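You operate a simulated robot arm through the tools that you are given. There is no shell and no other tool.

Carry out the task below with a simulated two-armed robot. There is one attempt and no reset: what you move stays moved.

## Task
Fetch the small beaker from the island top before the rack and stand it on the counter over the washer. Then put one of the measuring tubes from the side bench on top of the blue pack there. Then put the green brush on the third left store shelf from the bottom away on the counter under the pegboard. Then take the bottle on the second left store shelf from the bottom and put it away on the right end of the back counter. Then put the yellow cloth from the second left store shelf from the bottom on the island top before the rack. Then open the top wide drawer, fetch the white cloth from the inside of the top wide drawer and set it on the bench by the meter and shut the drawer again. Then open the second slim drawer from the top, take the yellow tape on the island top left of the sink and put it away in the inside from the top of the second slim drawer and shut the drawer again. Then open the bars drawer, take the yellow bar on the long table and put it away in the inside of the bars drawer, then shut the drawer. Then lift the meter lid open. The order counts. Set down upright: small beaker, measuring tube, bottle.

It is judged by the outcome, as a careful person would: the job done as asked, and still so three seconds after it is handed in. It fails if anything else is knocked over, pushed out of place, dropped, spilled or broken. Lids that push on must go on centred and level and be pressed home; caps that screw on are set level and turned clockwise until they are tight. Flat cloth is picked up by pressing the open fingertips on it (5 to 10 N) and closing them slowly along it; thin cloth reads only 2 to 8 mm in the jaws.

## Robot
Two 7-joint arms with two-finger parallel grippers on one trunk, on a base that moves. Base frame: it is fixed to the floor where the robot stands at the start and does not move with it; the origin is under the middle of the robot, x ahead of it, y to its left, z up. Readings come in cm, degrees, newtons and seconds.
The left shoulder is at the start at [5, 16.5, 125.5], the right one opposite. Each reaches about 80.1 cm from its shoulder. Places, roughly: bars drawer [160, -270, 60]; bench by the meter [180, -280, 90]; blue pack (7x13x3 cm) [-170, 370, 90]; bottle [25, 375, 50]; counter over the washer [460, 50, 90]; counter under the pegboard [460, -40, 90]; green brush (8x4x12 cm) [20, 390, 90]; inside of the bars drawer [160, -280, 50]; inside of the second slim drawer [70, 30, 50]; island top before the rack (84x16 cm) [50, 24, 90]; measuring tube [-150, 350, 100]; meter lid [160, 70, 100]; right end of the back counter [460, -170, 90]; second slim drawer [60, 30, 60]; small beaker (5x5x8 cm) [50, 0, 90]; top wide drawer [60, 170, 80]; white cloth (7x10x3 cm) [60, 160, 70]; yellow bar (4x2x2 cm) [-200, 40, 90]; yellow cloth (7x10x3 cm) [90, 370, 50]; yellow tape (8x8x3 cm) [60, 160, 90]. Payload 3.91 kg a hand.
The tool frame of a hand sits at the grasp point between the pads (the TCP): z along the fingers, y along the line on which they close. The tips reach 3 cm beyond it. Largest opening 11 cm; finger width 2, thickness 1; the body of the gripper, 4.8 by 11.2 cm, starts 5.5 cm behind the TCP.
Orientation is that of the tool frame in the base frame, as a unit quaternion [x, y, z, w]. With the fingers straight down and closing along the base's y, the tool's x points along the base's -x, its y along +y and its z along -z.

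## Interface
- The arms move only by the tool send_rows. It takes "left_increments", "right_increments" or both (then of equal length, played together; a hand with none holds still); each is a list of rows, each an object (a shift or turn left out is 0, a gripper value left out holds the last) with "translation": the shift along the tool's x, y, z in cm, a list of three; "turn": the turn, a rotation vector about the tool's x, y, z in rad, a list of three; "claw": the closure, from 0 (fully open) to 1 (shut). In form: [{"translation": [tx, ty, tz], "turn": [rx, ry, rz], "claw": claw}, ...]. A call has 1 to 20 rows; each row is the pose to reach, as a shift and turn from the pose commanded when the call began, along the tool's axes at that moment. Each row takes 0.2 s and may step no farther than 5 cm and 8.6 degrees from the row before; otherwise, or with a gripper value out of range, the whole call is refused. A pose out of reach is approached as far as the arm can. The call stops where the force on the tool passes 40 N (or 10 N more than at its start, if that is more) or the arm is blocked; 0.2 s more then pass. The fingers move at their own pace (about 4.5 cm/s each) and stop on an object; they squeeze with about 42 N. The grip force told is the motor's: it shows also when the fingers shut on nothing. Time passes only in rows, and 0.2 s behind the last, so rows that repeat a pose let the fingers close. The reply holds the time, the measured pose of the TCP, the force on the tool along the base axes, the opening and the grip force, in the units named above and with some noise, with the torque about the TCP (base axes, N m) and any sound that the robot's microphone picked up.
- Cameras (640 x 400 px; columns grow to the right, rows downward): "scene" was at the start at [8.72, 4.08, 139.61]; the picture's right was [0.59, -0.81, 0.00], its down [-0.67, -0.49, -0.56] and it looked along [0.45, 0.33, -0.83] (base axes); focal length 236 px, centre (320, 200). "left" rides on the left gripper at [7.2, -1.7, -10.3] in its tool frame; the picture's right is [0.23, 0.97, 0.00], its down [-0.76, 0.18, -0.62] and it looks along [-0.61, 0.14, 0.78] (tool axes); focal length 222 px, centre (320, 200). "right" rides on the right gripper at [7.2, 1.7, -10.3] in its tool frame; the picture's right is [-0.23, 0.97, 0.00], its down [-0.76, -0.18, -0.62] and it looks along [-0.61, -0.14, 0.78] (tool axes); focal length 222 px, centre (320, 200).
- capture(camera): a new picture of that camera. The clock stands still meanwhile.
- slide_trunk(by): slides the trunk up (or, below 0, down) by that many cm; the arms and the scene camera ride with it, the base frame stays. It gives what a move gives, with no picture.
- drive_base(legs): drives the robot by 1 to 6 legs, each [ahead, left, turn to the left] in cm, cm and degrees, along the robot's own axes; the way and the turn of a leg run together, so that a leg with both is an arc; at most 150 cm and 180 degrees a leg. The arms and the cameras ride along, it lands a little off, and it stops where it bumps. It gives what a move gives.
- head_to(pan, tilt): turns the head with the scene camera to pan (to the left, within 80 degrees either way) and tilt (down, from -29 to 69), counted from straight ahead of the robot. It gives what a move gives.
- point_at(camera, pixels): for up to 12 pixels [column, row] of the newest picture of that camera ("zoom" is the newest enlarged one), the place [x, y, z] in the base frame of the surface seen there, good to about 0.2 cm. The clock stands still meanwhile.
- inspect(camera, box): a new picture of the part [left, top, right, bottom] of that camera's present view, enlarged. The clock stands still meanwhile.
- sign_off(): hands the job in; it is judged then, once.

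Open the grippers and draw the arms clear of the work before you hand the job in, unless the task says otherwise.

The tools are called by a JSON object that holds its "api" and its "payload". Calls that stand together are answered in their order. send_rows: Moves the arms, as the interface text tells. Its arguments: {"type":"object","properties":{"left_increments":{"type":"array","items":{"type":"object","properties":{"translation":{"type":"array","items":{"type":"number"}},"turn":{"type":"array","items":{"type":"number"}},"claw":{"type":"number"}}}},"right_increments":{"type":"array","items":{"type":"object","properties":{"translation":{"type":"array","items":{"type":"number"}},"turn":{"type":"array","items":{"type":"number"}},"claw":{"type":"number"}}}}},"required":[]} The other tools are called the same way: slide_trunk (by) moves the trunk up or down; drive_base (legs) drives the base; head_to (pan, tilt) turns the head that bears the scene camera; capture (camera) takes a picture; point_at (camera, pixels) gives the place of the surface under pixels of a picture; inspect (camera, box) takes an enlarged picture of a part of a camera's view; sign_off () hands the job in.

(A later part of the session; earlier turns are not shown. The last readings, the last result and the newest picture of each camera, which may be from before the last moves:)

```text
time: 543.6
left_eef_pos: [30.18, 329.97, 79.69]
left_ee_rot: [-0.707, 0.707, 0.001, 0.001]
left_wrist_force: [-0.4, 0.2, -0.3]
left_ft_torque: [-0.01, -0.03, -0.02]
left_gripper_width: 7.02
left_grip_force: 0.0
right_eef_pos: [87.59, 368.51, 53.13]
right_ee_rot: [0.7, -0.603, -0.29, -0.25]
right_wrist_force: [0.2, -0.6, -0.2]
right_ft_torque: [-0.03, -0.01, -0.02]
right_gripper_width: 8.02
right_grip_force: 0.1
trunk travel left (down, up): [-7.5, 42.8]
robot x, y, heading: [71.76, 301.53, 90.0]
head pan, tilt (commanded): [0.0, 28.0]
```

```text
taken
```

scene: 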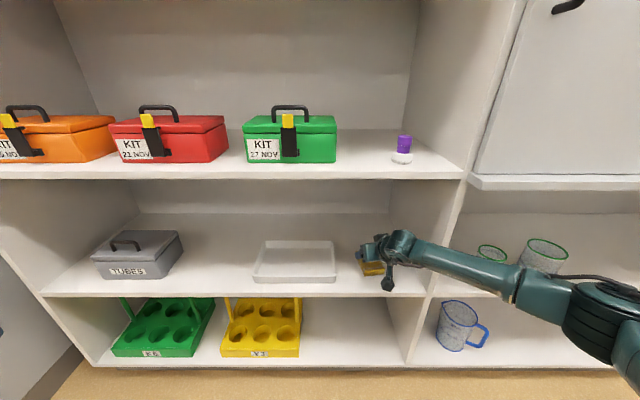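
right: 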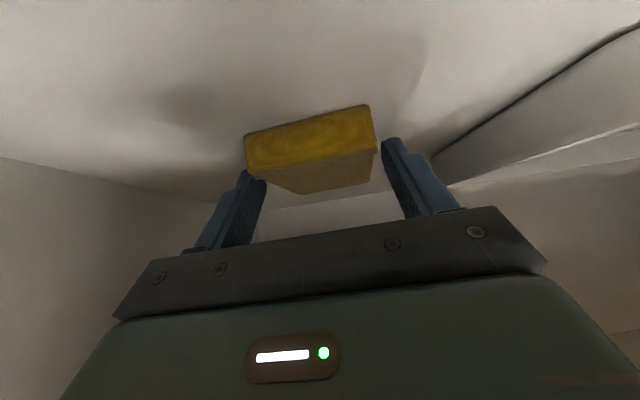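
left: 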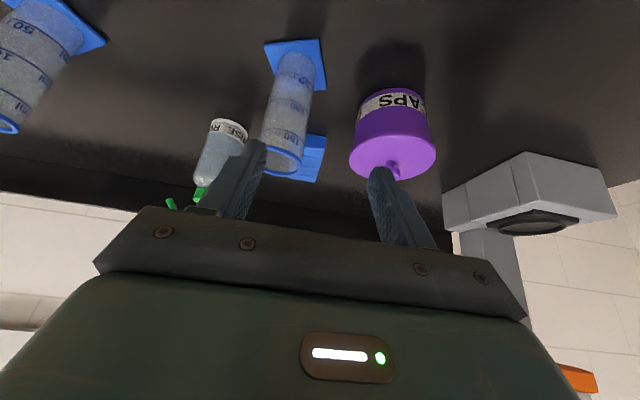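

The pad is between the fingertips. I close slowly.

{"api": "send_rows", "payload": {"right_increments": [{"claw": 0.33}, {"claw": 0.38}, {"claw": 0.43}, {"claw": 0.48}, {"claw": 0.53}, {"claw": 0.58}, {"claw": 0.63}, {"claw": 0.68}, {"claw": 0.73}, {"claw": 0.73}]}}

{"api": "capture", "payload": {"camera": "right"}}

```text
time: 545.8
left_eef_pos: [30.19, 329.97, 79.72]
left_ee_rot: [0.708, -0.706, 0.0, -0.001]
left_wrist_force: [-0.5, -0.3, -0.3]
left_ft_torque: [0.0, 0.01, 0.02]
left_gripper_width: 7.04
left_grip_force: 0.0
right_eef_pos: [87.63, 368.43, 53.14]
right_ee_rot: [0.7, -0.603, -0.29, -0.25]
right_wrist_force: [-0.6, 0.9, -0.6]
right_ft_torque: [0.02, 0.01, 0.02]
right_gripper_width: 6.39
right_grip_force: 42.5
trunk travel left (down, up): [-7.5, 42.8]
robot x, y, heading: [71.55, 301.77, 90.4]
head pan, tilt (commanded): [0.0, 28.0]
```

```text
taken
```

right: 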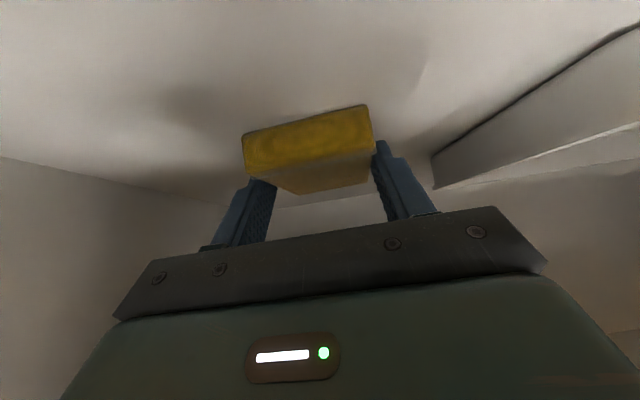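

Gripped at 6.4 cm with 42 N. I lift 3 cm and check that the cloth comes along, then withdraw.

{"api": "send_rows", "payload": {"right_increments": [{"translation": [-0.7, 0, -0.7]}, {"translation": [-1.4, 0, -1.4]}, {"translation": [-2.3, 0, -2.3]}, {"translation": [-2.3, 0, -2.3]}]}}

{"api": "capture", "payload": {"camera": "right"}}

```text
time: 546.8
left_eef_pos: [30.24, 330.03, 79.66]
left_ee_rot: [0.708, -0.706, -0.001, -0.002]
left_wrist_force: [0.5, 0.3, -0.7]
left_ft_torque: [-0.01, 0.0, -0.04]
left_gripper_width: 7.04
left_grip_force: 0.0
right_eef_pos: [87.76, 368.48, 56.35]
right_ee_rot: [0.7, -0.604, -0.29, -0.249]
right_wrist_force: [-0.2, 0.5, 0.5]
right_ft_torque: [-0.02, 0.02, -0.02]
right_gripper_width: 6.38
right_grip_force: 42.1
trunk travel left (down, up): [-7.5, 42.8]
robot x, y, heading: [71.96, 301.72, 89.9]
head pan, tilt (commanded): [0.0, 28.0]
```

```text
taken
```

right: 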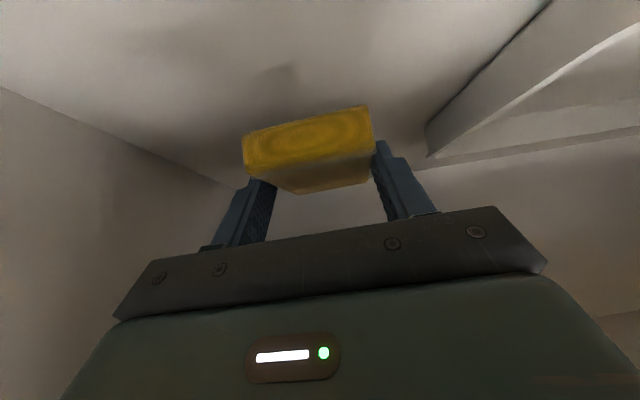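

The cloth comes along. I withdraw out of the shelf, back the base off and raise the trunk.

{"api": "send_rows", "payload": {"right_increments": [{"translation": [2.8, 0, -2.8]}, {"translation": [5.6, 0, -5.6]}, {"translation": [8.4, 0, -8.4]}, {"translation": [11.2, 0, -11.2]}, {"translation": [14, 0, -14]}, {"translation": [14, 0, -14]}]}}

{"api": "drive_base", "payload": {"legs": [[-32, 0, 0]]}}

{"api": "slide_trunk", "payload": {"by": 40}}

{"api": "capture", "payload": {"camera": "right"}}

```text
time: 548.2
left_eef_pos: [30.12, 330.04, 79.69]
left_ee_rot: [0.708, -0.706, -0.001, -0.001]
left_wrist_force: [-0.4, -0.3, -0.1]
left_ft_torque: [0.01, 0.03, 0.01]
left_gripper_width: 7.05
left_grip_force: 0.0
right_eef_pos: [90.62, 348.89, 56.46]
right_ee_rot: [0.7, -0.604, -0.29, -0.249]
right_wrist_force: [-0.3, 0.8, -0.7]
right_ft_torque: [-0.02, -0.01, -0.01]
right_gripper_width: 6.38
right_grip_force: 41.8
trunk travel left (down, up): [-7.5, 42.8]
robot x, y, heading: [71.56, 301.65, 90.1]
head pan, tilt (commanded): [0.0, 28.0]
```

```text
time: 550.4
left_eef_pos: [30.27, 298.19, 79.7]
left_ee_rot: [-0.707, 0.707, 0.001, 0.001]
left_wrist_force: [0.1, -0.3, -0.2]
left_ft_torque: [-0.03, 0.0, 0.02]
left_gripper_width: 7.01
left_grip_force: 0.0
right_eef_pos: [90.73, 317.16, 56.42]
right_ee_rot: [0.699, -0.604, -0.29, -0.25]
right_wrist_force: [-0.7, -0.3, -0.1]
right_ft_torque: [0.0, 0.0, 0.0]
right_gripper_width: 6.41
right_grip_force: 42.1
trunk travel left (down, up): [-7.5, 42.8]
robot x, y, heading: [71.67, 270.1, 90.2]
head pan, tilt (commanded): [0.0, 28.0]
```

```text
time: 554.2
left_eef_pos: [30.32, 298.08, 119.76]
left_ee_rot: [0.708, -0.707, -0.001, 0.0]
left_wrist_force: [0.0, 0.5, 0.1]
left_ft_torque: [0.02, -0.01, 0.0]
left_gripper_width: 7.06
left_grip_force: 0.1
right_eef_pos: [90.8, 316.99, 96.31]
right_ee_rot: [0.7, -0.603, -0.291, -0.249]
right_wrist_force: [-1.2, 0.0, -0.1]
right_ft_torque: [-0.02, -0.02, -0.02]
right_gripper_width: 6.38
right_grip_force: 42.0
trunk travel left (down, up): [-47.5, 2.8]
robot x, y, heading: [71.59, 269.78, 90.1]
head pan, tilt (commanded): [0.0, 28.0]
```

```text
taken
```

right: 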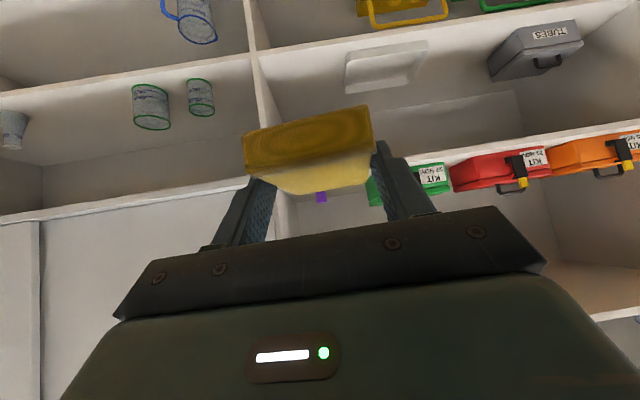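

Cloth held; arm clear. I drive left past the island's corner, turn to face the island and move along its front to y ≈ 12.

{"api": "drive_base", "payload": {"legs": [[0, 97, 0], [0, 0, -90], [0, -130, 0], [0, -127, 0]]}}

{"api": "head_to", "payload": {"pan": 0, "tilt": 40}}

{"api": "capture", "payload": {"camera": "scene"}}

{"api": "capture", "payload": {"camera": "right"}}

```text
time: 589.1
left_eef_pos: [1.47, 53.89, 119.69]
left_ee_rot: [0.0, 1.0, 0.0, 0.001]
left_wrist_force: [-0.3, 0.5, 0.1]
left_ft_torque: [-0.01, 0.03, -0.01]
left_gripper_width: 7.04
left_grip_force: 0.1
right_eef_pos: [20.07, -6.68, 96.37]
right_ee_rot: [-0.067, 0.921, 0.029, 0.382]
right_wrist_force: [0.4, -0.2, -0.4]
right_ft_torque: [0.01, 0.02, 0.01]
right_gripper_width: 6.36
right_grip_force: 42.3
trunk travel left (down, up): [-47.5, 2.8]
robot x, y, heading: [-26.68, 12.75, -0.0]
head pan, tilt (commanded): [0.0, 28.0]
```

```text
time: 589.8
left_eef_pos: [1.44, 53.95, 119.77]
left_ee_rot: [0.0, 1.0, -0.001, 0.002]
left_wrist_force: [0.7, -0.2, 0.8]
left_ft_torque: [0.02, 0.01, 0.0]
left_gripper_width: 7.02
left_grip_force: 0.0
right_eef_pos: [20.22, -6.62, 96.35]
right_ee_rot: [-0.068, 0.922, 0.029, 0.381]
right_wrist_force: [-0.3, 0.3, -1.0]
right_ft_torque: [0.0, -0.01, -0.03]
right_gripper_width: 6.39
right_grip_force: 41.5
trunk travel left (down, up): [-47.5, 2.8]
robot x, y, heading: [-26.86, 12.28, 0.1]
head pan, tilt (commanded): [0.0, 40.0]
```

```text
taken
```

scene: 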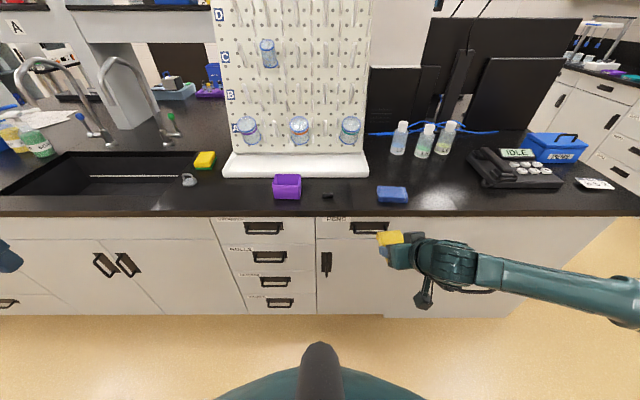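

```text
taken
```

right: 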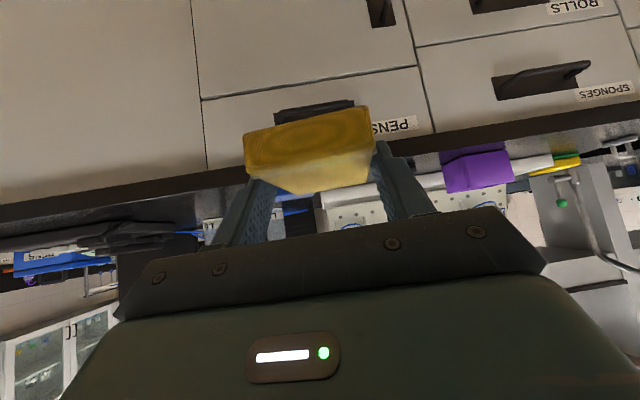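

The island is ahead; the old beaker spot between the black clip (327,195) and the blue pack (392,193) is free. I raise the hand 6 cm and drive 12 cm nearer.

{"api": "send_rows", "payload": {"right_increments": [{"translation": [-1.4, 0, -1.4]}, {"translation": [-2.8, 0, -2.8]}, {"translation": [-4.24, 0, -4.24]}, {"translation": [-4.24, 0, -4.24]}]}}

{"api": "drive_base", "payload": {"legs": [[12, 0, 0]]}}

{"api": "head_to", "payload": {"pan": -8, "tilt": 50}}

{"api": "capture", "payload": {"camera": "scene"}}

```text
time: 590.8
left_eef_pos: [1.34, 53.96, 119.84]
left_ee_rot: [0.002, 1.0, 0.0, 0.002]
left_wrist_force: [0.3, 0.8, -0.6]
left_ft_torque: [-0.01, -0.01, 0.01]
left_gripper_width: 7.05
left_grip_force: 0.0
right_eef_pos: [20.22, -6.69, 102.28]
right_ee_rot: [-0.067, 0.921, 0.028, 0.382]
right_wrist_force: [-0.6, -0.1, -0.8]
right_ft_torque: [0.0, 0.02, 0.02]
right_gripper_width: 6.36
right_grip_force: 42.0
trunk travel left (down, up): [-47.5, 2.8]
robot x, y, heading: [-26.85, 12.96, -0.3]
head pan, tilt (commanded): [0.0, 40.0]
```

```text
time: 592.1
left_eef_pos: [13.37, 53.88, 119.73]
left_ee_rot: [0.001, 1.0, 0.0, 0.002]
left_wrist_force: [0.3, 0.4, -0.1]
left_ft_torque: [-0.02, 0.02, 0.02]
left_gripper_width: 7.02
left_grip_force: 0.1
right_eef_pos: [32.07, -6.71, 102.4]
right_ee_rot: [-0.067, 0.922, 0.028, 0.381]
right_wrist_force: [0.9, 1.1, -1.2]
right_ft_torque: [0.03, -0.02, -0.02]
right_gripper_width: 6.37
right_grip_force: 42.6
trunk travel left (down, up): [-47.5, 2.8]
robot x, y, heading: [-15.29, 12.74, -0.3]
head pan, tilt (commanded): [0.0, 40.0]
```

```text
time: 592.8
left_eef_pos: [13.22, 53.93, 119.8]
left_ee_rot: [0.001, 1.0, 0.0, 0.002]
left_wrist_force: [-0.5, -0.6, -0.9]
left_ft_torque: [-0.02, -0.01, 0.02]
left_gripper_width: 7.08
left_grip_force: 0.1
right_eef_pos: [32.12, -6.73, 102.36]
right_ee_rot: [-0.067, 0.922, 0.029, 0.381]
right_wrist_force: [0.3, 0.6, 0.0]
right_ft_torque: [0.0, 0.01, 0.02]
right_gripper_width: 6.4
right_grip_force: 42.1
trunk travel left (down, up): [-47.5, 2.8]
robot x, y, heading: [-14.78, 12.39, -0.1]
head pan, tilt (commanded): [-8.0, 50.0]
```

```text
taken
```

scene: 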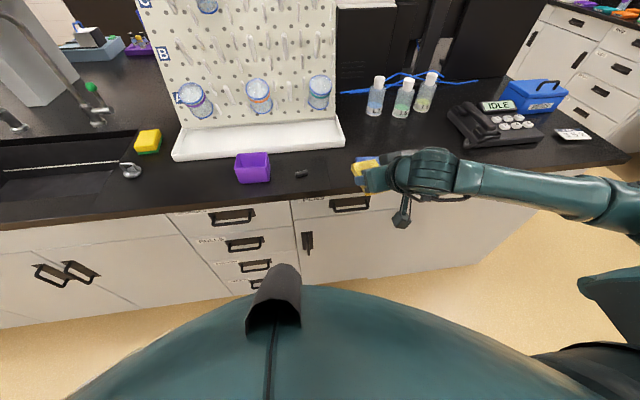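

I move over the spot with TCP at (47.5, -0.2), keeping height, and look before lowering.

{"api": "send_rows", "payload": {"right_increments": [{"translation": [-2.9, 1.1, 2.9]}, {"translation": [-5.8, 2.2, 5.8]}, {"translation": [-8.6, 3.2, 8.6]}, {"translation": [-11.45, 4.2, 11.45]}, {"translation": [-8.6, 4.2, 14.3]}, {"translation": [-8.6, 4.2, 14.3]}]}}

{"api": "capture", "payload": {"camera": "right"}}

{"api": "inspect", "payload": {"camera": "scene", "box": [200, 100, 440, 240]}}

```text
time: 594.2
left_eef_pos: [13.36, 53.86, 119.79]
left_ee_rot: [0.001, 1.0, -0.001, 0.002]
left_wrist_force: [-0.2, 0.3, 0.4]
left_ft_torque: [0.0, 0.02, -0.01]
left_gripper_width: 7.02
left_grip_force: 0.0
right_eef_pos: [47.57, -0.07, 98.37]
right_ee_rot: [-0.067, 0.922, 0.028, 0.381]
right_wrist_force: [-0.2, -0.1, -0.1]
right_ft_torque: [0.0, 0.01, 0.0]
right_gripper_width: 6.36
right_grip_force: 42.3
trunk travel left (down, up): [-47.5, 2.8]
robot x, y, heading: [-14.85, 13.14, -0.0]
head pan, tilt (commanded): [-8.0, 50.0]
```

```text
taken
```

right: 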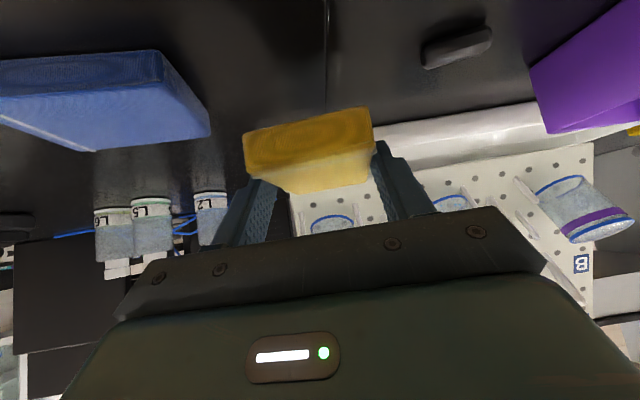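

```text
2.67 times, centred on (320, 170) of scene
```

zoom: 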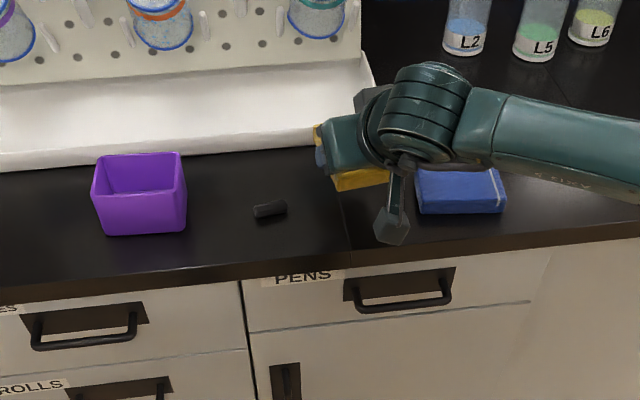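

I check the tray's front edge and the cloth's far edge before lowering.

{"api": "point_at", "payload": {"camera": "zoom", "pixels": [[250, 158], [300, 148], [316, 130], [360, 182], [335, 185], [420, 200], [418, 172], [285, 205], [255, 212]]}}

{"api": "point_at", "payload": {"camera": "right", "pixels": [[248, 170], [372, 140], [290, 190], [365, 180], [246, 140], [365, 110], [205, 130], [430, 60]]}}

```text
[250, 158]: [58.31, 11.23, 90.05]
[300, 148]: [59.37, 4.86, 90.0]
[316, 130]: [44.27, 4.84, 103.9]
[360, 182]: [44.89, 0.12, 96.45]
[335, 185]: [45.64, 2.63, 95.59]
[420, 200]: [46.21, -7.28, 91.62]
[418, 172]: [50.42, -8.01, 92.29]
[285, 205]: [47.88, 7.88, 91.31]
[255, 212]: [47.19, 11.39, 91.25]
```

```text
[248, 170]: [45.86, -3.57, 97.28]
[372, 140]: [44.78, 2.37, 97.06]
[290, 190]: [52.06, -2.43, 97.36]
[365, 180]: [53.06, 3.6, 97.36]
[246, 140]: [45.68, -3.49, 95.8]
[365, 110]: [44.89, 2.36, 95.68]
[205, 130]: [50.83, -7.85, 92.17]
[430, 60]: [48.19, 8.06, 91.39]
```

Clear all around. I lower 4.8 cm and then feel for the surface.

{"api": "send_rows", "payload": {"right_increments": [{"translation": [1.4, 0, 1.4]}, {"translation": [2.8, 0, 2.8]}, {"translation": [3.3, 0, 3.3]}, {"translation": [3.5, 0, 3.5]}, {"translation": [3.6, 0, 3.6]}, {"translation": [3.7, 0, 3.7]}, {"translation": [3.75, 0, 3.75]}, {"translation": [3.75, 0, 3.75]}]}}

```text
time: 596.0
left_eef_pos: [13.3, 53.88, 119.82]
left_ee_rot: [0.002, 1.0, 0.0, 0.002]
left_wrist_force: [-0.3, -0.2, 0.1]
left_ft_torque: [0.01, 0.01, 0.0]
left_gripper_width: 7.06
left_grip_force: 0.1
right_eef_pos: [47.45, -0.08, 93.31]
right_ee_rot: [-0.067, 0.921, 0.028, 0.383]
right_wrist_force: [1.5, -0.4, 6.0]
right_ft_torque: [0.03, -0.05, 0.02]
right_gripper_width: 6.38
right_grip_force: 41.9
trunk travel left (down, up): [-47.5, 2.8]
robot x, y, heading: [-14.76, 12.97, 0.2]
head pan, tilt (commanded): [-8.0, 50.0]
```

Contact (6 N). I open to 8 cm and rise straight up, then draw back.

{"api": "send_rows", "payload": {"right_increments": [{"claw": 0.38}, {"claw": 0.32}, {"claw": 0.27}, {"claw": 0.27}, {"translation": [-1.4, 0, -1.4]}, {"translation": [-3.5, 0, -3.5]}, {"translation": [-6, 0, -6]}, {"translation": [-4, 0, -9]}, {"translation": [-1, 0, -12]}, {"translation": [2, 0, -15]}, {"translation": [2, 0, -15]}]}}

{"api": "capture", "payload": {"camera": "scene"}}

{"api": "inspect", "payload": {"camera": "scene", "box": [200, 100, 440, 240]}}

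```text
time: 598.4
left_eef_pos: [13.33, 53.88, 119.77]
left_ee_rot: [0.001, 1.0, 0.0, 0.002]
left_wrist_force: [-0.2, 1.2, 0.4]
left_ft_torque: [0.0, -0.01, 0.0]
left_gripper_width: 7.05
left_grip_force: 0.1
right_eef_pos: [35.66, -2.08, 102.25]
right_ee_rot: [-0.067, 0.922, 0.029, 0.381]
right_wrist_force: [0.4, 0.6, 0.1]
right_ft_torque: [0.0, 0.0, 0.01]
right_gripper_width: 8.05
right_grip_force: 0.1
trunk travel left (down, up): [-47.5, 2.8]
robot x, y, heading: [-14.89, 12.7, 0.1]
head pan, tilt (commanded): [-8.0, 50.0]
```

```text
taken
```

scene: 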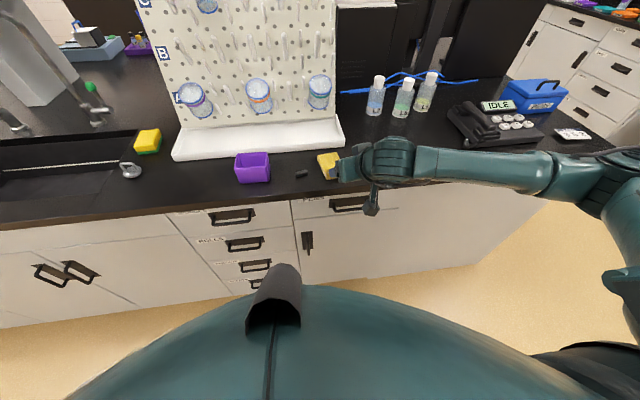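

```text
2.67 times, centred on (320, 170) of scene
```

zoom: 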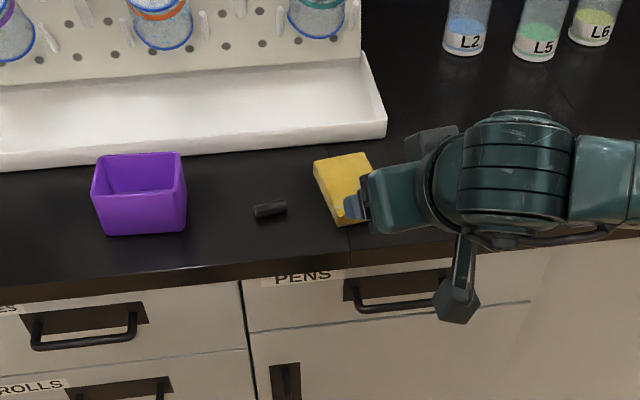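

The cloth rests at zoom (343,185) between clip and pack. Next is the top wide drawer near y 170; I back off and drive left along the island to look at it.

{"api": "drive_base", "payload": {"legs": [[-20, 0, 0], [0, 140, 0]]}}

{"api": "head_to", "payload": {"pan": 0, "tilt": 35}}

{"api": "capture", "payload": {"camera": "scene"}}

```text
time: 612.1
left_eef_pos: [-5.09, 194.58, 119.77]
left_ee_rot: [0.006, 1.0, 0.0, 0.002]
left_wrist_force: [0.1, -0.2, -0.1]
left_ft_torque: [0.0, 0.01, -0.02]
left_gripper_width: 7.04
left_grip_force: 0.0
right_eef_pos: [16.79, 138.76, 102.26]
right_ee_rot: [-0.063, 0.922, 0.027, 0.382]
right_wrist_force: [0.2, 0.7, -0.5]
right_ft_torque: [-0.04, -0.01, 0.01]
right_gripper_width: 8.0
right_grip_force: 0.1
trunk travel left (down, up): [-47.5, 2.8]
robot x, y, heading: [-34.01, 153.94, -0.6]
head pan, tilt (commanded): [-8.0, 50.0]
```

```text
time: 612.9
left_eef_pos: [-5.23, 194.64, 119.72]
left_ee_rot: [0.004, 1.0, 0.0, 0.001]
left_wrist_force: [-0.1, 0.2, -0.8]
left_ft_torque: [0.01, -0.01, -0.02]
left_gripper_width: 7.04
left_grip_force: 0.1
right_eef_pos: [16.73, 138.68, 102.3]
right_ee_rot: [-0.062, 0.922, 0.026, 0.382]
right_wrist_force: [-0.1, -0.1, -0.9]
right_ft_torque: [0.02, -0.04, 0.0]
right_gripper_width: 8.04
right_grip_force: 0.1
trunk travel left (down, up): [-47.5, 2.8]
robot x, y, heading: [-33.92, 153.58, -0.7]
head pan, tilt (commanded): [0.0, 35.0]
```

```text
taken
```

scene: 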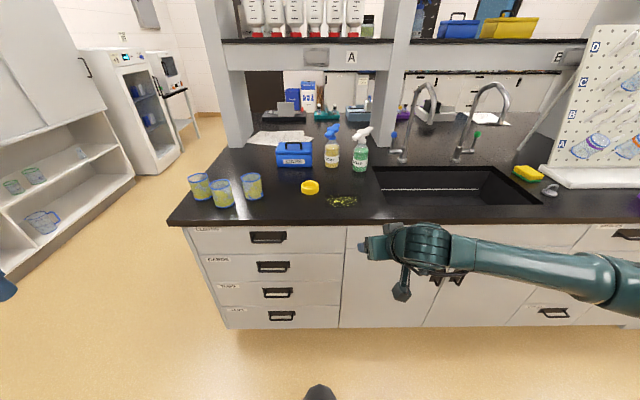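

The wide drawers are at the left end: the top one with its black handle at (268,236). I measure the handle and drawer front and zoom.

{"api": "inspect", "payload": {"camera": "scene", "box": [180, 210, 360, 335]}}

{"api": "point_at", "payload": {"camera": "scene", "pixels": [[268, 236], [252, 236], [285, 236], [220, 240], [330, 240], [268, 245], [268, 231], [265, 267], [309, 187], [343, 240], [192, 232], [268, 250]]}}

```text
3.20 times, centred on (270, 272) of scene
```

zoom: 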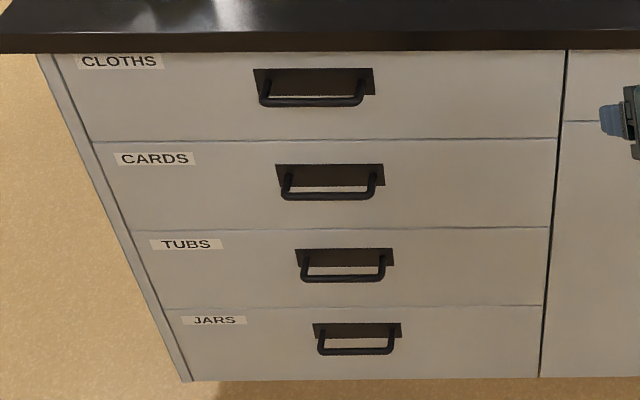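

```text
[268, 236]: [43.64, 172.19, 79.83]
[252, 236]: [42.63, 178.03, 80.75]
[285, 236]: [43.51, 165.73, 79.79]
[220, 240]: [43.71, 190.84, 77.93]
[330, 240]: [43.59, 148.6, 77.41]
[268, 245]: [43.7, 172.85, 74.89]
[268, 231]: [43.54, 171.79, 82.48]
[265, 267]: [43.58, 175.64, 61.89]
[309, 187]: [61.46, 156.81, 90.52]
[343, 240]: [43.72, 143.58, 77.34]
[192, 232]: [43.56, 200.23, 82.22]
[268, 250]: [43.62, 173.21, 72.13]
```

I measure the top handle's bar from the zoom.

{"api": "point_at", "payload": {"camera": "zoom", "pixels": [[310, 101], [280, 101], [340, 100], [262, 92], [361, 90], [310, 96], [310, 105], [256, 70], [372, 70], [310, 75], [310, 90]]}}

```text
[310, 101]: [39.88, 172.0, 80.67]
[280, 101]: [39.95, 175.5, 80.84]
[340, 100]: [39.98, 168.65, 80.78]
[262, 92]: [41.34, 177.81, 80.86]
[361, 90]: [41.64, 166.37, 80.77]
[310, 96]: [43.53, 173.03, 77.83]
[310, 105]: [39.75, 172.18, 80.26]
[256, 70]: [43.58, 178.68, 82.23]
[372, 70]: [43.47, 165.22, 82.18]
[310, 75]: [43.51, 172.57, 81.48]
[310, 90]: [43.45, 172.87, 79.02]
```

The bar of the top handle runs along y 166–178 at x 40.4, z 80.5. I need the hand horizontal and rolled so the fingers close vertically; I lower the trunk 30 cm and set the hand level first.

{"api": "slide_trunk", "payload": {"by": -30}}

{"api": "send_rows", "payload": {"right_increments": [{"translation": [-3, 0, -3], "turn": [0.095, 0, 0.095]}, {"translation": [-5, 0, -5], "turn": [0.095, 0, 0.095]}]}}

{"api": "send_rows", "payload": {"right_increments": [{"turn": [0, -0.131, 0]}, {"turn": [0, -0.262, 0]}, {"turn": [0, -0.393, 0]}, {"turn": [0, -0.524, 0]}, {"turn": [0, -0.655, 0]}, {"turn": [0, -0.785, 0]}, {"turn": [0, -0.785, 0]}]}}

{"api": "send_rows", "payload": {"right_increments": [{"turn": [0, 0, 0.14]}, {"turn": [0, 0, 0.28]}, {"turn": [0, 0, 0.42]}, {"turn": [0, 0, 0.56]}, {"turn": [0, 0, 0.7]}, {"turn": [0, 0, 0.84]}, {"turn": [0, 0, 0.98]}, {"turn": [0, 0, 1.12]}, {"turn": [0, 0, 1.26]}, {"turn": [0, 0, 1.4]}, {"turn": [0, 0, 1.5]}, {"turn": [0, 0, 1.571]}, {"turn": [0, 0, 1.571]}]}}

{"api": "capture", "payload": {"camera": "scene"}}

```text
time: 615.9
left_eef_pos: [-5.16, 194.68, 89.78]
left_ee_rot: [0.005, 1.0, 0.001, 0.002]
left_wrist_force: [-0.5, 0.3, 0.3]
left_ft_torque: [-0.01, -0.02, 0.01]
left_gripper_width: 7.04
left_grip_force: 0.1
right_eef_pos: [16.82, 138.72, 72.39]
right_ee_rot: [-0.063, 0.922, 0.026, 0.381]
right_wrist_force: [0.2, 0.5, 0.4]
right_ft_torque: [-0.04, 0.0, -0.01]
right_gripper_width: 8.03
right_grip_force: 0.1
trunk travel left (down, up): [-17.5, 32.8]
robot x, y, heading: [-33.81, 153.46, -0.6]
head pan, tilt (commanded): [0.0, 35.0]
```

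```text
time: 616.5
left_eef_pos: [-5.2, 194.71, 89.84]
left_ee_rot: [0.005, 1.0, 0.0, 0.002]
left_wrist_force: [-0.5, 0.4, 0.1]
left_ft_torque: [0.01, 0.01, 0.0]
left_gripper_width: 7.06
left_grip_force: 0.0
right_eef_pos: [16.76, 138.7, 79.42]
right_ee_rot: [-0.001, 0.924, 0.001, 0.382]
right_wrist_force: [0.3, -0.8, 0.3]
right_ft_torque: [-0.01, -0.01, -0.03]
right_gripper_width: 8.03
right_grip_force: 0.0
trunk travel left (down, up): [-17.5, 32.8]
robot x, y, heading: [-33.96, 153.74, -0.6]
head pan, tilt (commanded): [0.0, 35.0]
```

```text
time: 618.1
left_eef_pos: [-5.1, 194.66, 89.75]
left_ee_rot: [0.004, 1.0, 0.0, 0.002]
left_wrist_force: [-0.3, -0.2, 0.4]
left_ft_torque: [0.0, -0.02, 0.0]
left_gripper_width: 7.05
left_grip_force: 0.0
right_eef_pos: [16.78, 138.7, 79.34]
right_ee_rot: [-0.002, 0.866, 0.002, 0.501]
right_wrist_force: [0.5, 0.5, 0.1]
right_ft_torque: [0.03, -0.02, 0.0]
right_gripper_width: 8.04
right_grip_force: 0.1
right hand out of reach, approached as far as the arm can: row 3, 4, 5, 6, 7
trunk travel left (down, up): [-17.5, 32.8]
robot x, y, heading: [-33.99, 153.44, -0.6]
head pan, tilt (commanded): [0.0, 35.0]
```

```text
time: 620.9
left_eef_pos: [-5.17, 194.69, 89.76]
left_ee_rot: [0.004, 1.0, 0.0, 0.001]
left_wrist_force: [-0.3, 0.6, 0.0]
left_ft_torque: [0.02, 0.04, 0.02]
left_gripper_width: 7.03
left_grip_force: 0.1
right_eef_pos: [16.72, 138.68, 79.32]
right_ee_rot: [0.613, 0.612, 0.354, 0.353]
right_wrist_force: [-0.4, -0.4, -0.1]
right_ft_torque: [0.01, 0.0, 0.01]
right_gripper_width: 8.03
right_grip_force: 0.1
trunk travel left (down, up): [-17.5, 32.8]
robot x, y, heading: [-33.87, 153.46, -0.6]
head pan, tilt (commanded): [0.0, 35.0]
```

```text
taken
```

scene: 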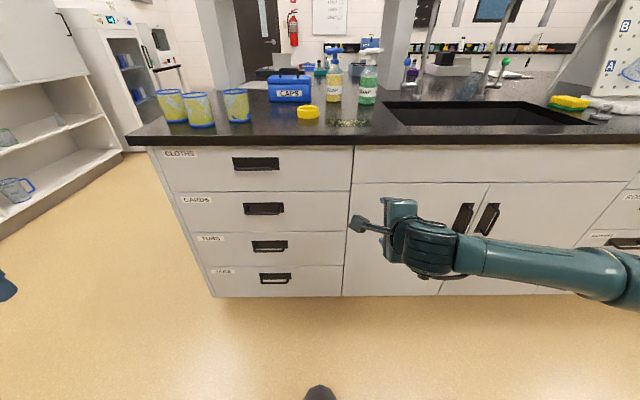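

Roll succeeded; the pitch stopped at 60° with the arm folded. I shift the base 27 cm left so the handle is on the right hand's line, and then extend while levelling the hand.

{"api": "drive_base", "payload": {"legs": [[0, 28, 0.6]]}}

{"api": "send_rows", "payload": {"right_increments": [{"translation": [0, 1, 2]}, {"translation": [0, 2.5, 4.5]}, {"translation": [0, 4, 7]}, {"translation": [0, 5.5, 9.5], "turn": [-0.13, 0, 0]}, {"translation": [0, 5.5, 9.5], "turn": [-0.26, 0, 0]}, {"translation": [0, 5.5, 9.5], "turn": [-0.39, 0, 0]}, {"translation": [0, 5.5, 9.5], "turn": [-0.5236, 0, 0]}, {"translation": [0, 5.5, 9.5], "turn": [-0.5236, 0, 0]}]}}

{"api": "capture", "payload": {"camera": "scene"}}

{"api": "capture", "payload": {"camera": "right"}}

```text
time: 623.9
left_eef_pos: [-5.42, 223.05, 89.86]
left_ee_rot: [0.0, 1.0, 0.0, 0.001]
left_wrist_force: [0.0, 0.5, 0.3]
left_ft_torque: [-0.03, 0.02, 0.02]
left_gripper_width: 7.04
left_grip_force: 0.0
right_eef_pos: [17.09, 167.18, 79.33]
right_ee_rot: [0.608, 0.616, 0.355, 0.352]
right_wrist_force: [0.2, 0.5, 0.6]
right_ft_torque: [0.03, -0.01, -0.02]
right_gripper_width: 8.03
right_grip_force: 0.1
trunk travel left (down, up): [-17.5, 32.8]
robot x, y, heading: [-33.48, 181.84, -0.0]
head pan, tilt (commanded): [0.0, 35.0]
```

```text
time: 625.7
left_eef_pos: [-5.48, 223.01, 89.84]
left_ee_rot: [-0.001, 1.0, 0.001, 0.002]
left_wrist_force: [-0.4, -0.2, -0.4]
left_ft_torque: [0.02, -0.01, -0.03]
left_gripper_width: 7.07
left_grip_force: 0.1
right_eef_pos: [26.99, 176.45, 84.79]
right_ee_rot: [0.502, 0.501, 0.499, 0.498]
right_wrist_force: [-0.5, 0.1, -0.5]
right_ft_torque: [-0.01, 0.03, -0.02]
right_gripper_width: 8.04
right_grip_force: 0.0
right hand out of reach, approached as far as the arm can: row 5, 6, 7, 8
trunk travel left (down, up): [-17.5, 32.8]
robot x, y, heading: [-33.49, 181.56, 0.2]
head pan, tilt (commanded): [0.0, 35.0]
```

```text
taken
```

scene: 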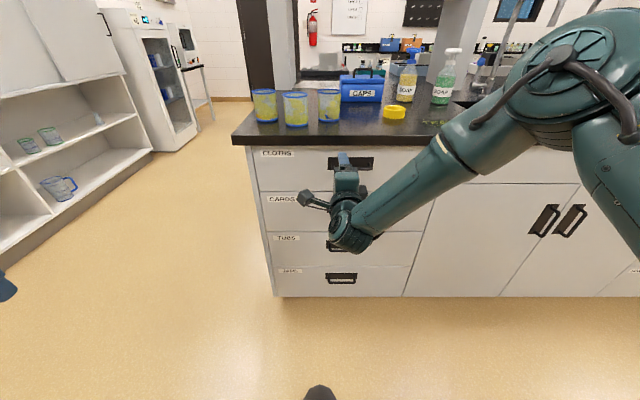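

```text
taken
```

right: 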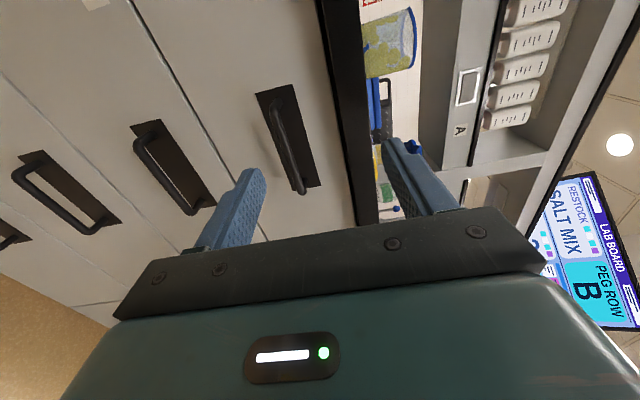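

The hand is now exactly level with vertical closing, at (27, 176.5, 84.8). I set the opening to 5 cm and align with the bar (y 173, z 80.6), approaching to x 34.

{"api": "send_rows", "payload": {"right_increments": [{"translation": [-1, -1.4, 2], "claw": 0.545}, {"translation": [-2.3, -2.8, 4]}, {"translation": [-3.4, -4.2, 6]}, {"translation": [-3.4, -4.2, 7.5]}, {"translation": [-3.4, -4.2, 7.5]}]}}

{"api": "capture", "payload": {"camera": "right"}}

{"api": "capture", "payload": {"camera": "scene"}}

```text
time: 626.9
left_eef_pos: [-5.39, 223.03, 89.73]
left_ee_rot: [0.001, 1.0, 0.0, 0.002]
left_wrist_force: [-0.9, 0.1, -0.8]
left_ft_torque: [0.01, 0.01, 0.02]
left_gripper_width: 7.04
left_grip_force: 0.0
right_eef_pos: [34.16, 177.32, 83.46]
right_ee_rot: [0.51, 0.501, 0.49, 0.5]
right_wrist_force: [-0.7, 0.9, -0.3]
right_ft_torque: [0.01, -0.02, 0.01]
right_gripper_width: 4.98
right_grip_force: 0.1
right hand out of reach, approached as far as the arm can: row 1, 2, 3, 4, 5
trunk travel left (down, up): [-17.5, 32.8]
robot x, y, heading: [-33.79, 181.79, -0.2]
head pan, tilt (commanded): [0.0, 35.0]
```

```text
taken
```

right: 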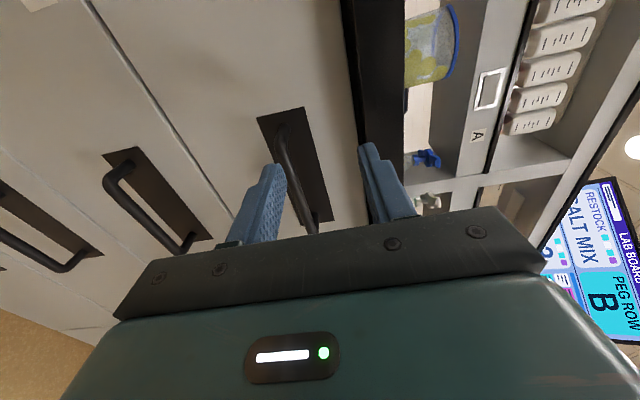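

```text
taken
```

scene: 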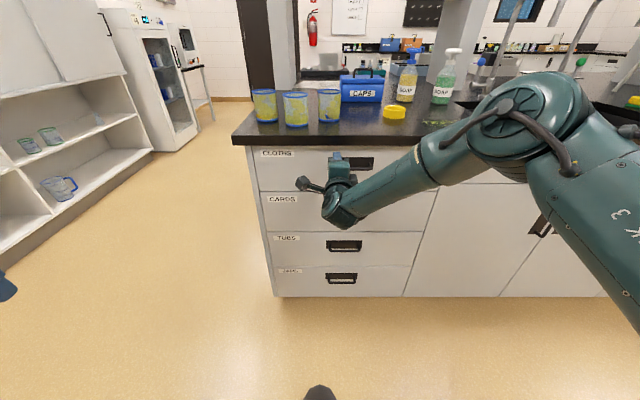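

The arm cannot go further right in this posture, so I align with the base and trunk instead: 5 cm to the right and 2.9 cm down.

{"api": "slide_trunk", "payload": {"by": -2.9}}

{"api": "drive_base", "payload": {"legs": [[0, -5, 0.2]]}}

{"api": "capture", "payload": {"camera": "right"}}

{"api": "inspect", "payload": {"camera": "scene", "box": [240, 130, 480, 260]}}

```text
time: 627.7
left_eef_pos: [-5.4, 223.03, 86.82]
left_ee_rot: [0.0, 1.0, 0.0, 0.002]
left_wrist_force: [0.1, -0.1, 0.0]
left_ft_torque: [-0.02, 0.0, -0.01]
left_gripper_width: 7.04
left_grip_force: 0.0
right_eef_pos: [34.05, 177.31, 80.62]
right_ee_rot: [0.511, 0.501, 0.49, 0.498]
right_wrist_force: [0.7, -0.1, -0.6]
right_ft_torque: [-0.03, -0.01, -0.06]
right_gripper_width: 5.01
right_grip_force: 0.1
trunk travel left (down, up): [-14.6, 35.7]
robot x, y, heading: [-33.6, 181.43, 0.1]
head pan, tilt (commanded): [0.0, 35.0]
```

```text
time: 628.8
left_eef_pos: [-5.61, 218.07, 86.93]
left_ee_rot: [-0.002, 1.0, 0.0, 0.001]
left_wrist_force: [0.4, -0.3, 0.1]
left_ft_torque: [0.01, 0.03, -0.01]
left_gripper_width: 7.04
left_grip_force: 0.0
right_eef_pos: [34.22, 172.47, 80.6]
right_ee_rot: [0.509, 0.502, 0.491, 0.498]
right_wrist_force: [-0.6, 0.4, 0.0]
right_ft_torque: [0.02, 0.0, 0.01]
right_gripper_width: 5.02
right_grip_force: 0.2
trunk travel left (down, up): [-14.6, 35.7]
robot x, y, heading: [-33.66, 176.75, 0.1]
head pan, tilt (commanded): [0.0, 35.0]
```

```text
taken
```

right: 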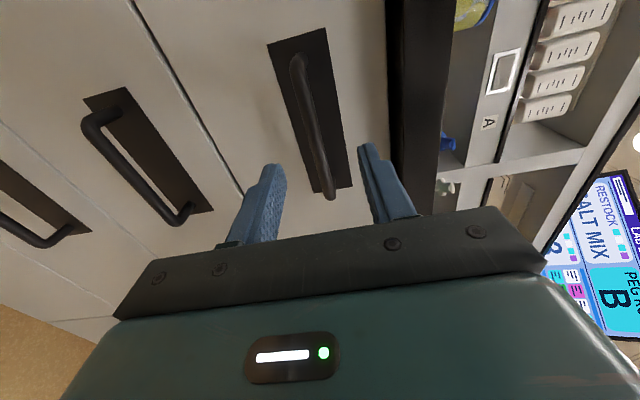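

```text
2.67 times, centred on (360, 195) of scene
```

zoom: 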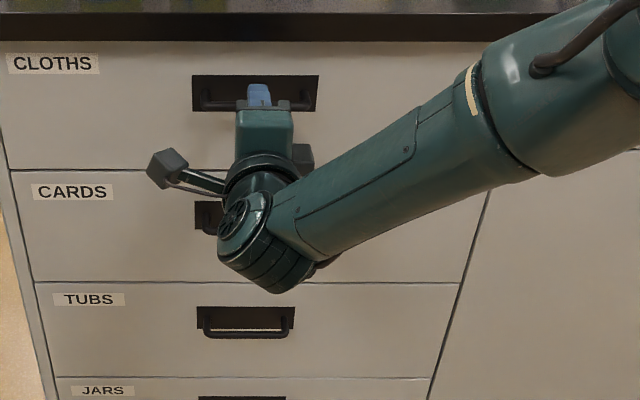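

The bar (315,125) lies between the fingers in height. I drive 5 cm ahead so the fingers straddle it.

{"api": "drive_base", "payload": {"legs": [[5, 0, 0]]}}

{"api": "capture", "payload": {"camera": "right"}}

{"api": "point_at", "payload": {"camera": "right", "pixels": [[320, 110], [330, 150], [310, 80], [345, 180]]}}

```text
time: 629.7
left_eef_pos: [-0.57, 218.14, 86.86]
left_ee_rot: [-0.002, 1.0, 0.0, 0.002]
left_wrist_force: [-0.3, 0.2, 0.5]
left_ft_torque: [0.02, -0.01, -0.01]
left_gripper_width: 7.05
left_grip_force: 0.1
right_eef_pos: [39.18, 172.57, 80.56]
right_ee_rot: [0.509, 0.502, 0.49, 0.498]
right_wrist_force: [0.8, 0.3, 0.0]
right_ft_torque: [-0.01, -0.01, 0.03]
right_gripper_width: 5.0
right_grip_force: 0.0
trunk travel left (down, up): [-14.6, 35.7]
robot x, y, heading: [-28.64, 176.46, 0.1]
head pan, tilt (commanded): [0.0, 35.0]
```

```text
taken
```

right: 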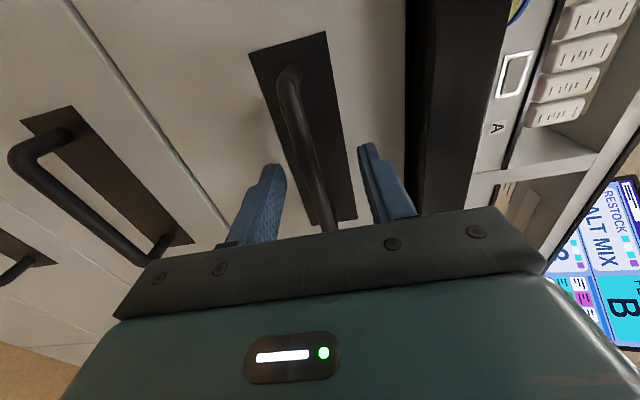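

```text
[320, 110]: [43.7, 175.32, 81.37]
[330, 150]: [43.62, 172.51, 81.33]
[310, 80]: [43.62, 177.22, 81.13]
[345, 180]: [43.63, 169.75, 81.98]
```

The bar is between the fingers (x 39.2). I close on it.

{"api": "send_rows", "payload": {"right_increments": [{"claw": 0.65}, {"claw": 0.75}, {"claw": 0.85}, {"claw": 0.95}, {"claw": 1.0}, {"claw": 1.0}]}}

{"api": "capture", "payload": {"camera": "right"}}

```text
time: 631.1
left_eef_pos: [-0.51, 218.07, 86.71]
left_ee_rot: [-0.001, 1.0, 0.0, 0.001]
left_wrist_force: [-0.7, 0.3, 0.0]
left_ft_torque: [0.01, 0.01, 0.01]
left_gripper_width: 7.02
left_grip_force: 0.1
right_eef_pos: [39.16, 172.42, 80.26]
right_ee_rot: [0.511, 0.504, 0.489, 0.496]
right_wrist_force: [-2.7, -0.4, -15.2]
right_ft_torque: [-0.05, 0.15, 0.02]
right_gripper_width: 1.06
right_grip_force: 44.7
trunk travel left (down, up): [-14.6, 35.7]
robot x, y, heading: [-28.6, 176.75, 0.2]
head pan, tilt (commanded): [0.0, 35.0]
```

```text
taken
```

right: 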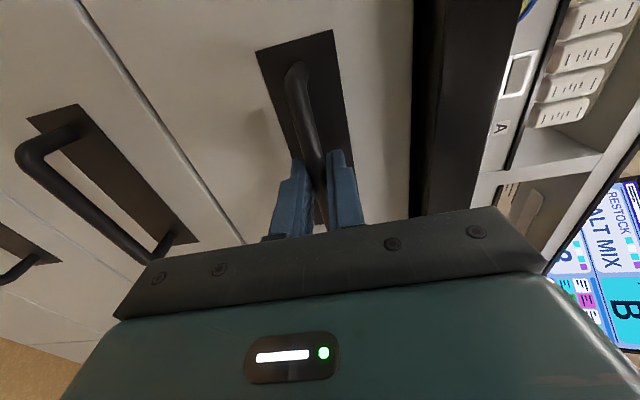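

Gripped (1.06 cm). I relieve the slight vertical load and pull gently 3 cm with the arm to feel the drawer.

{"api": "send_rows", "payload": {"right_increments": [{"translation": [0, -0.25, 0]}, {"translation": [0, -0.25, -0.7]}, {"translation": [0, -0.25, -1.4]}, {"translation": [0, -0.25, -2.2]}, {"translation": [0, -0.25, -3]}, {"translation": [0, -0.25, -3]}]}}

{"api": "capture", "payload": {"camera": "scene"}}

```text
time: 632.5
left_eef_pos: [-0.55, 218.15, 86.81]
left_ee_rot: [-0.002, 1.0, 0.001, 0.001]
left_wrist_force: [0.2, 0.2, 0.0]
left_ft_torque: [-0.03, 0.03, 0.02]
left_gripper_width: 7.05
left_grip_force: 0.0
right_eef_pos: [36.28, 172.48, 80.31]
right_ee_rot: [0.51, 0.503, 0.49, 0.497]
right_wrist_force: [-0.1, -1.4, -16.7]
right_ft_torque: [-0.08, 0.17, -0.47]
right_gripper_width: 1.05
right_grip_force: 44.7
trunk travel left (down, up): [-14.6, 35.7]
robot x, y, heading: [-28.67, 176.64, 0.2]
head pan, tilt (commanded): [0.0, 35.0]
```

```text
taken
```

scene: 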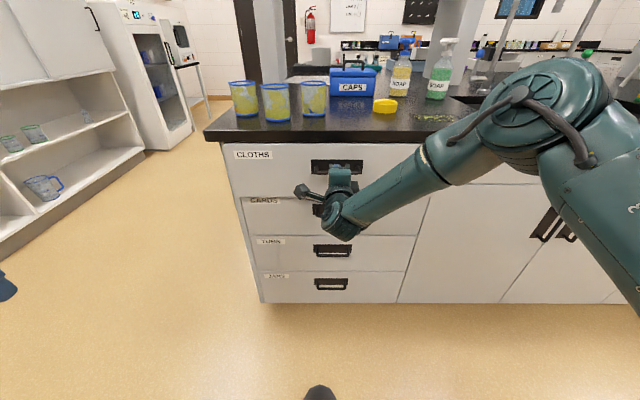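

The top drawer follows (moved out 3 cm). I pull it further by driving the base back 14 cm and check.

{"api": "drive_base", "payload": {"legs": [[-14, 0, 0]]}}

{"api": "capture", "payload": {"camera": "scene"}}

```text
time: 633.9
left_eef_pos: [-14.42, 217.97, 86.73]
left_ee_rot: [-0.002, 1.0, 0.0, 0.001]
left_wrist_force: [-0.9, -0.5, -0.2]
left_ft_torque: [0.01, 0.02, -0.03]
left_gripper_width: 7.07
left_grip_force: 0.0
right_eef_pos: [22.43, 172.5, 80.24]
right_ee_rot: [0.511, 0.502, 0.491, 0.497]
right_wrist_force: [0.7, -9.2, -16.4]
right_ft_torque: [-0.13, 0.18, -0.27]
right_gripper_width: 1.06
right_grip_force: 45.3
trunk travel left (down, up): [-14.6, 35.7]
robot x, y, heading: [-42.61, 176.68, 0.3]
head pan, tilt (commanded): [0.0, 35.0]
```

```text
taken
```

scene: 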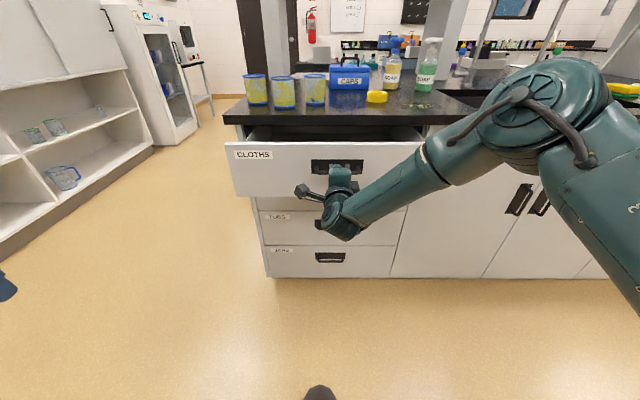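

The drawer is open 17 cm. I drive back another 13 cm.

{"api": "drive_base", "payload": {"legs": [[-13, 0, 0]]}}

{"api": "capture", "payload": {"camera": "scene"}}

{"api": "point_at", "payload": {"camera": "scene", "pixels": [[245, 160], [260, 148], [400, 148], [330, 138], [290, 138], [360, 135], [300, 145]]}}

```text
time: 635.1
left_eef_pos: [-27.49, 217.99, 86.89]
left_ee_rot: [-0.003, 1.0, -0.001, 0.001]
left_wrist_force: [0.0, -0.6, -0.5]
left_ft_torque: [0.03, 0.0, 0.02]
left_gripper_width: 7.05
left_grip_force: 0.1
right_eef_pos: [9.44, 172.56, 80.16]
right_ee_rot: [0.51, 0.503, 0.491, 0.496]
right_wrist_force: [-0.9, -3.0, -8.3]
right_ft_torque: [-0.07, 0.08, -0.66]
right_gripper_width: 1.06
right_grip_force: 44.8
trunk travel left (down, up): [-14.6, 35.7]
robot x, y, heading: [-55.49, 176.33, 0.6]
head pan, tilt (commanded): [0.0, 35.0]
```

```text
taken
```

scene: 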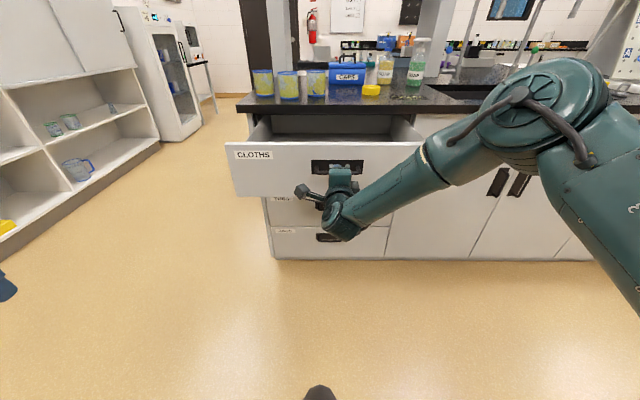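

```text
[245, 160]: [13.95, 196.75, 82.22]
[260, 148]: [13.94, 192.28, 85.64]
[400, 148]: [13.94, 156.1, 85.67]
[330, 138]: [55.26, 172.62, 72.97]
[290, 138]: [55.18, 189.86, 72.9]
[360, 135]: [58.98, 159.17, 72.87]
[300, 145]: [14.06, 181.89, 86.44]
```

The drawer is open about 30 cm (front at x 13.9). I release the handle and back away.

{"api": "send_rows", "payload": {"right_increments": [{"claw": 0.9}, {"claw": 0.75}, {"claw": 0.6}, {"claw": 0.545}, {"claw": 0.545}]}}

{"api": "drive_base", "payload": {"legs": [[-12, 0, -0.5]]}}

{"api": "capture", "payload": {"camera": "scene"}}

```text
time: 636.3
left_eef_pos: [-27.44, 218.12, 86.84]
left_ee_rot: [-0.004, 1.0, -0.001, 0.001]
left_wrist_force: [-0.7, 1.3, 0.7]
left_ft_torque: [-0.03, -0.04, 0.01]
left_gripper_width: 7.05
left_grip_force: 0.0
right_eef_pos: [9.48, 172.65, 80.32]
right_ee_rot: [0.509, 0.503, 0.491, 0.496]
right_wrist_force: [0.5, 0.6, -0.9]
right_ft_torque: [-0.02, -0.01, -0.02]
right_gripper_width: 5.02
right_grip_force: 0.0
trunk travel left (down, up): [-14.6, 35.7]
robot x, y, heading: [-55.53, 176.39, 0.3]
head pan, tilt (commanded): [0.0, 35.0]
```

```text
time: 637.6
left_eef_pos: [-39.13, 217.74, 86.78]
left_ee_rot: [0.0, 1.0, 0.0, 0.001]
left_wrist_force: [-0.4, 0.4, 0.0]
left_ft_torque: [0.0, -0.04, -0.04]
left_gripper_width: 7.03
left_grip_force: 0.1
right_eef_pos: [-2.58, 172.0, 80.25]
right_ee_rot: [0.512, 0.501, 0.489, 0.498]
right_wrist_force: [-0.2, 0.9, -0.2]
right_ft_torque: [-0.01, -0.02, -0.01]
right_gripper_width: 5.03
right_grip_force: 0.1
trunk travel left (down, up): [-14.6, 35.7]
robot x, y, heading: [-67.26, 176.49, -0.0]
head pan, tilt (commanded): [0.0, 35.0]
```

```text
taken
```

scene: 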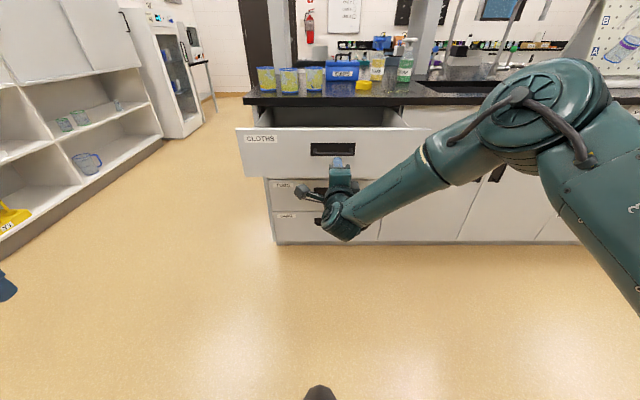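

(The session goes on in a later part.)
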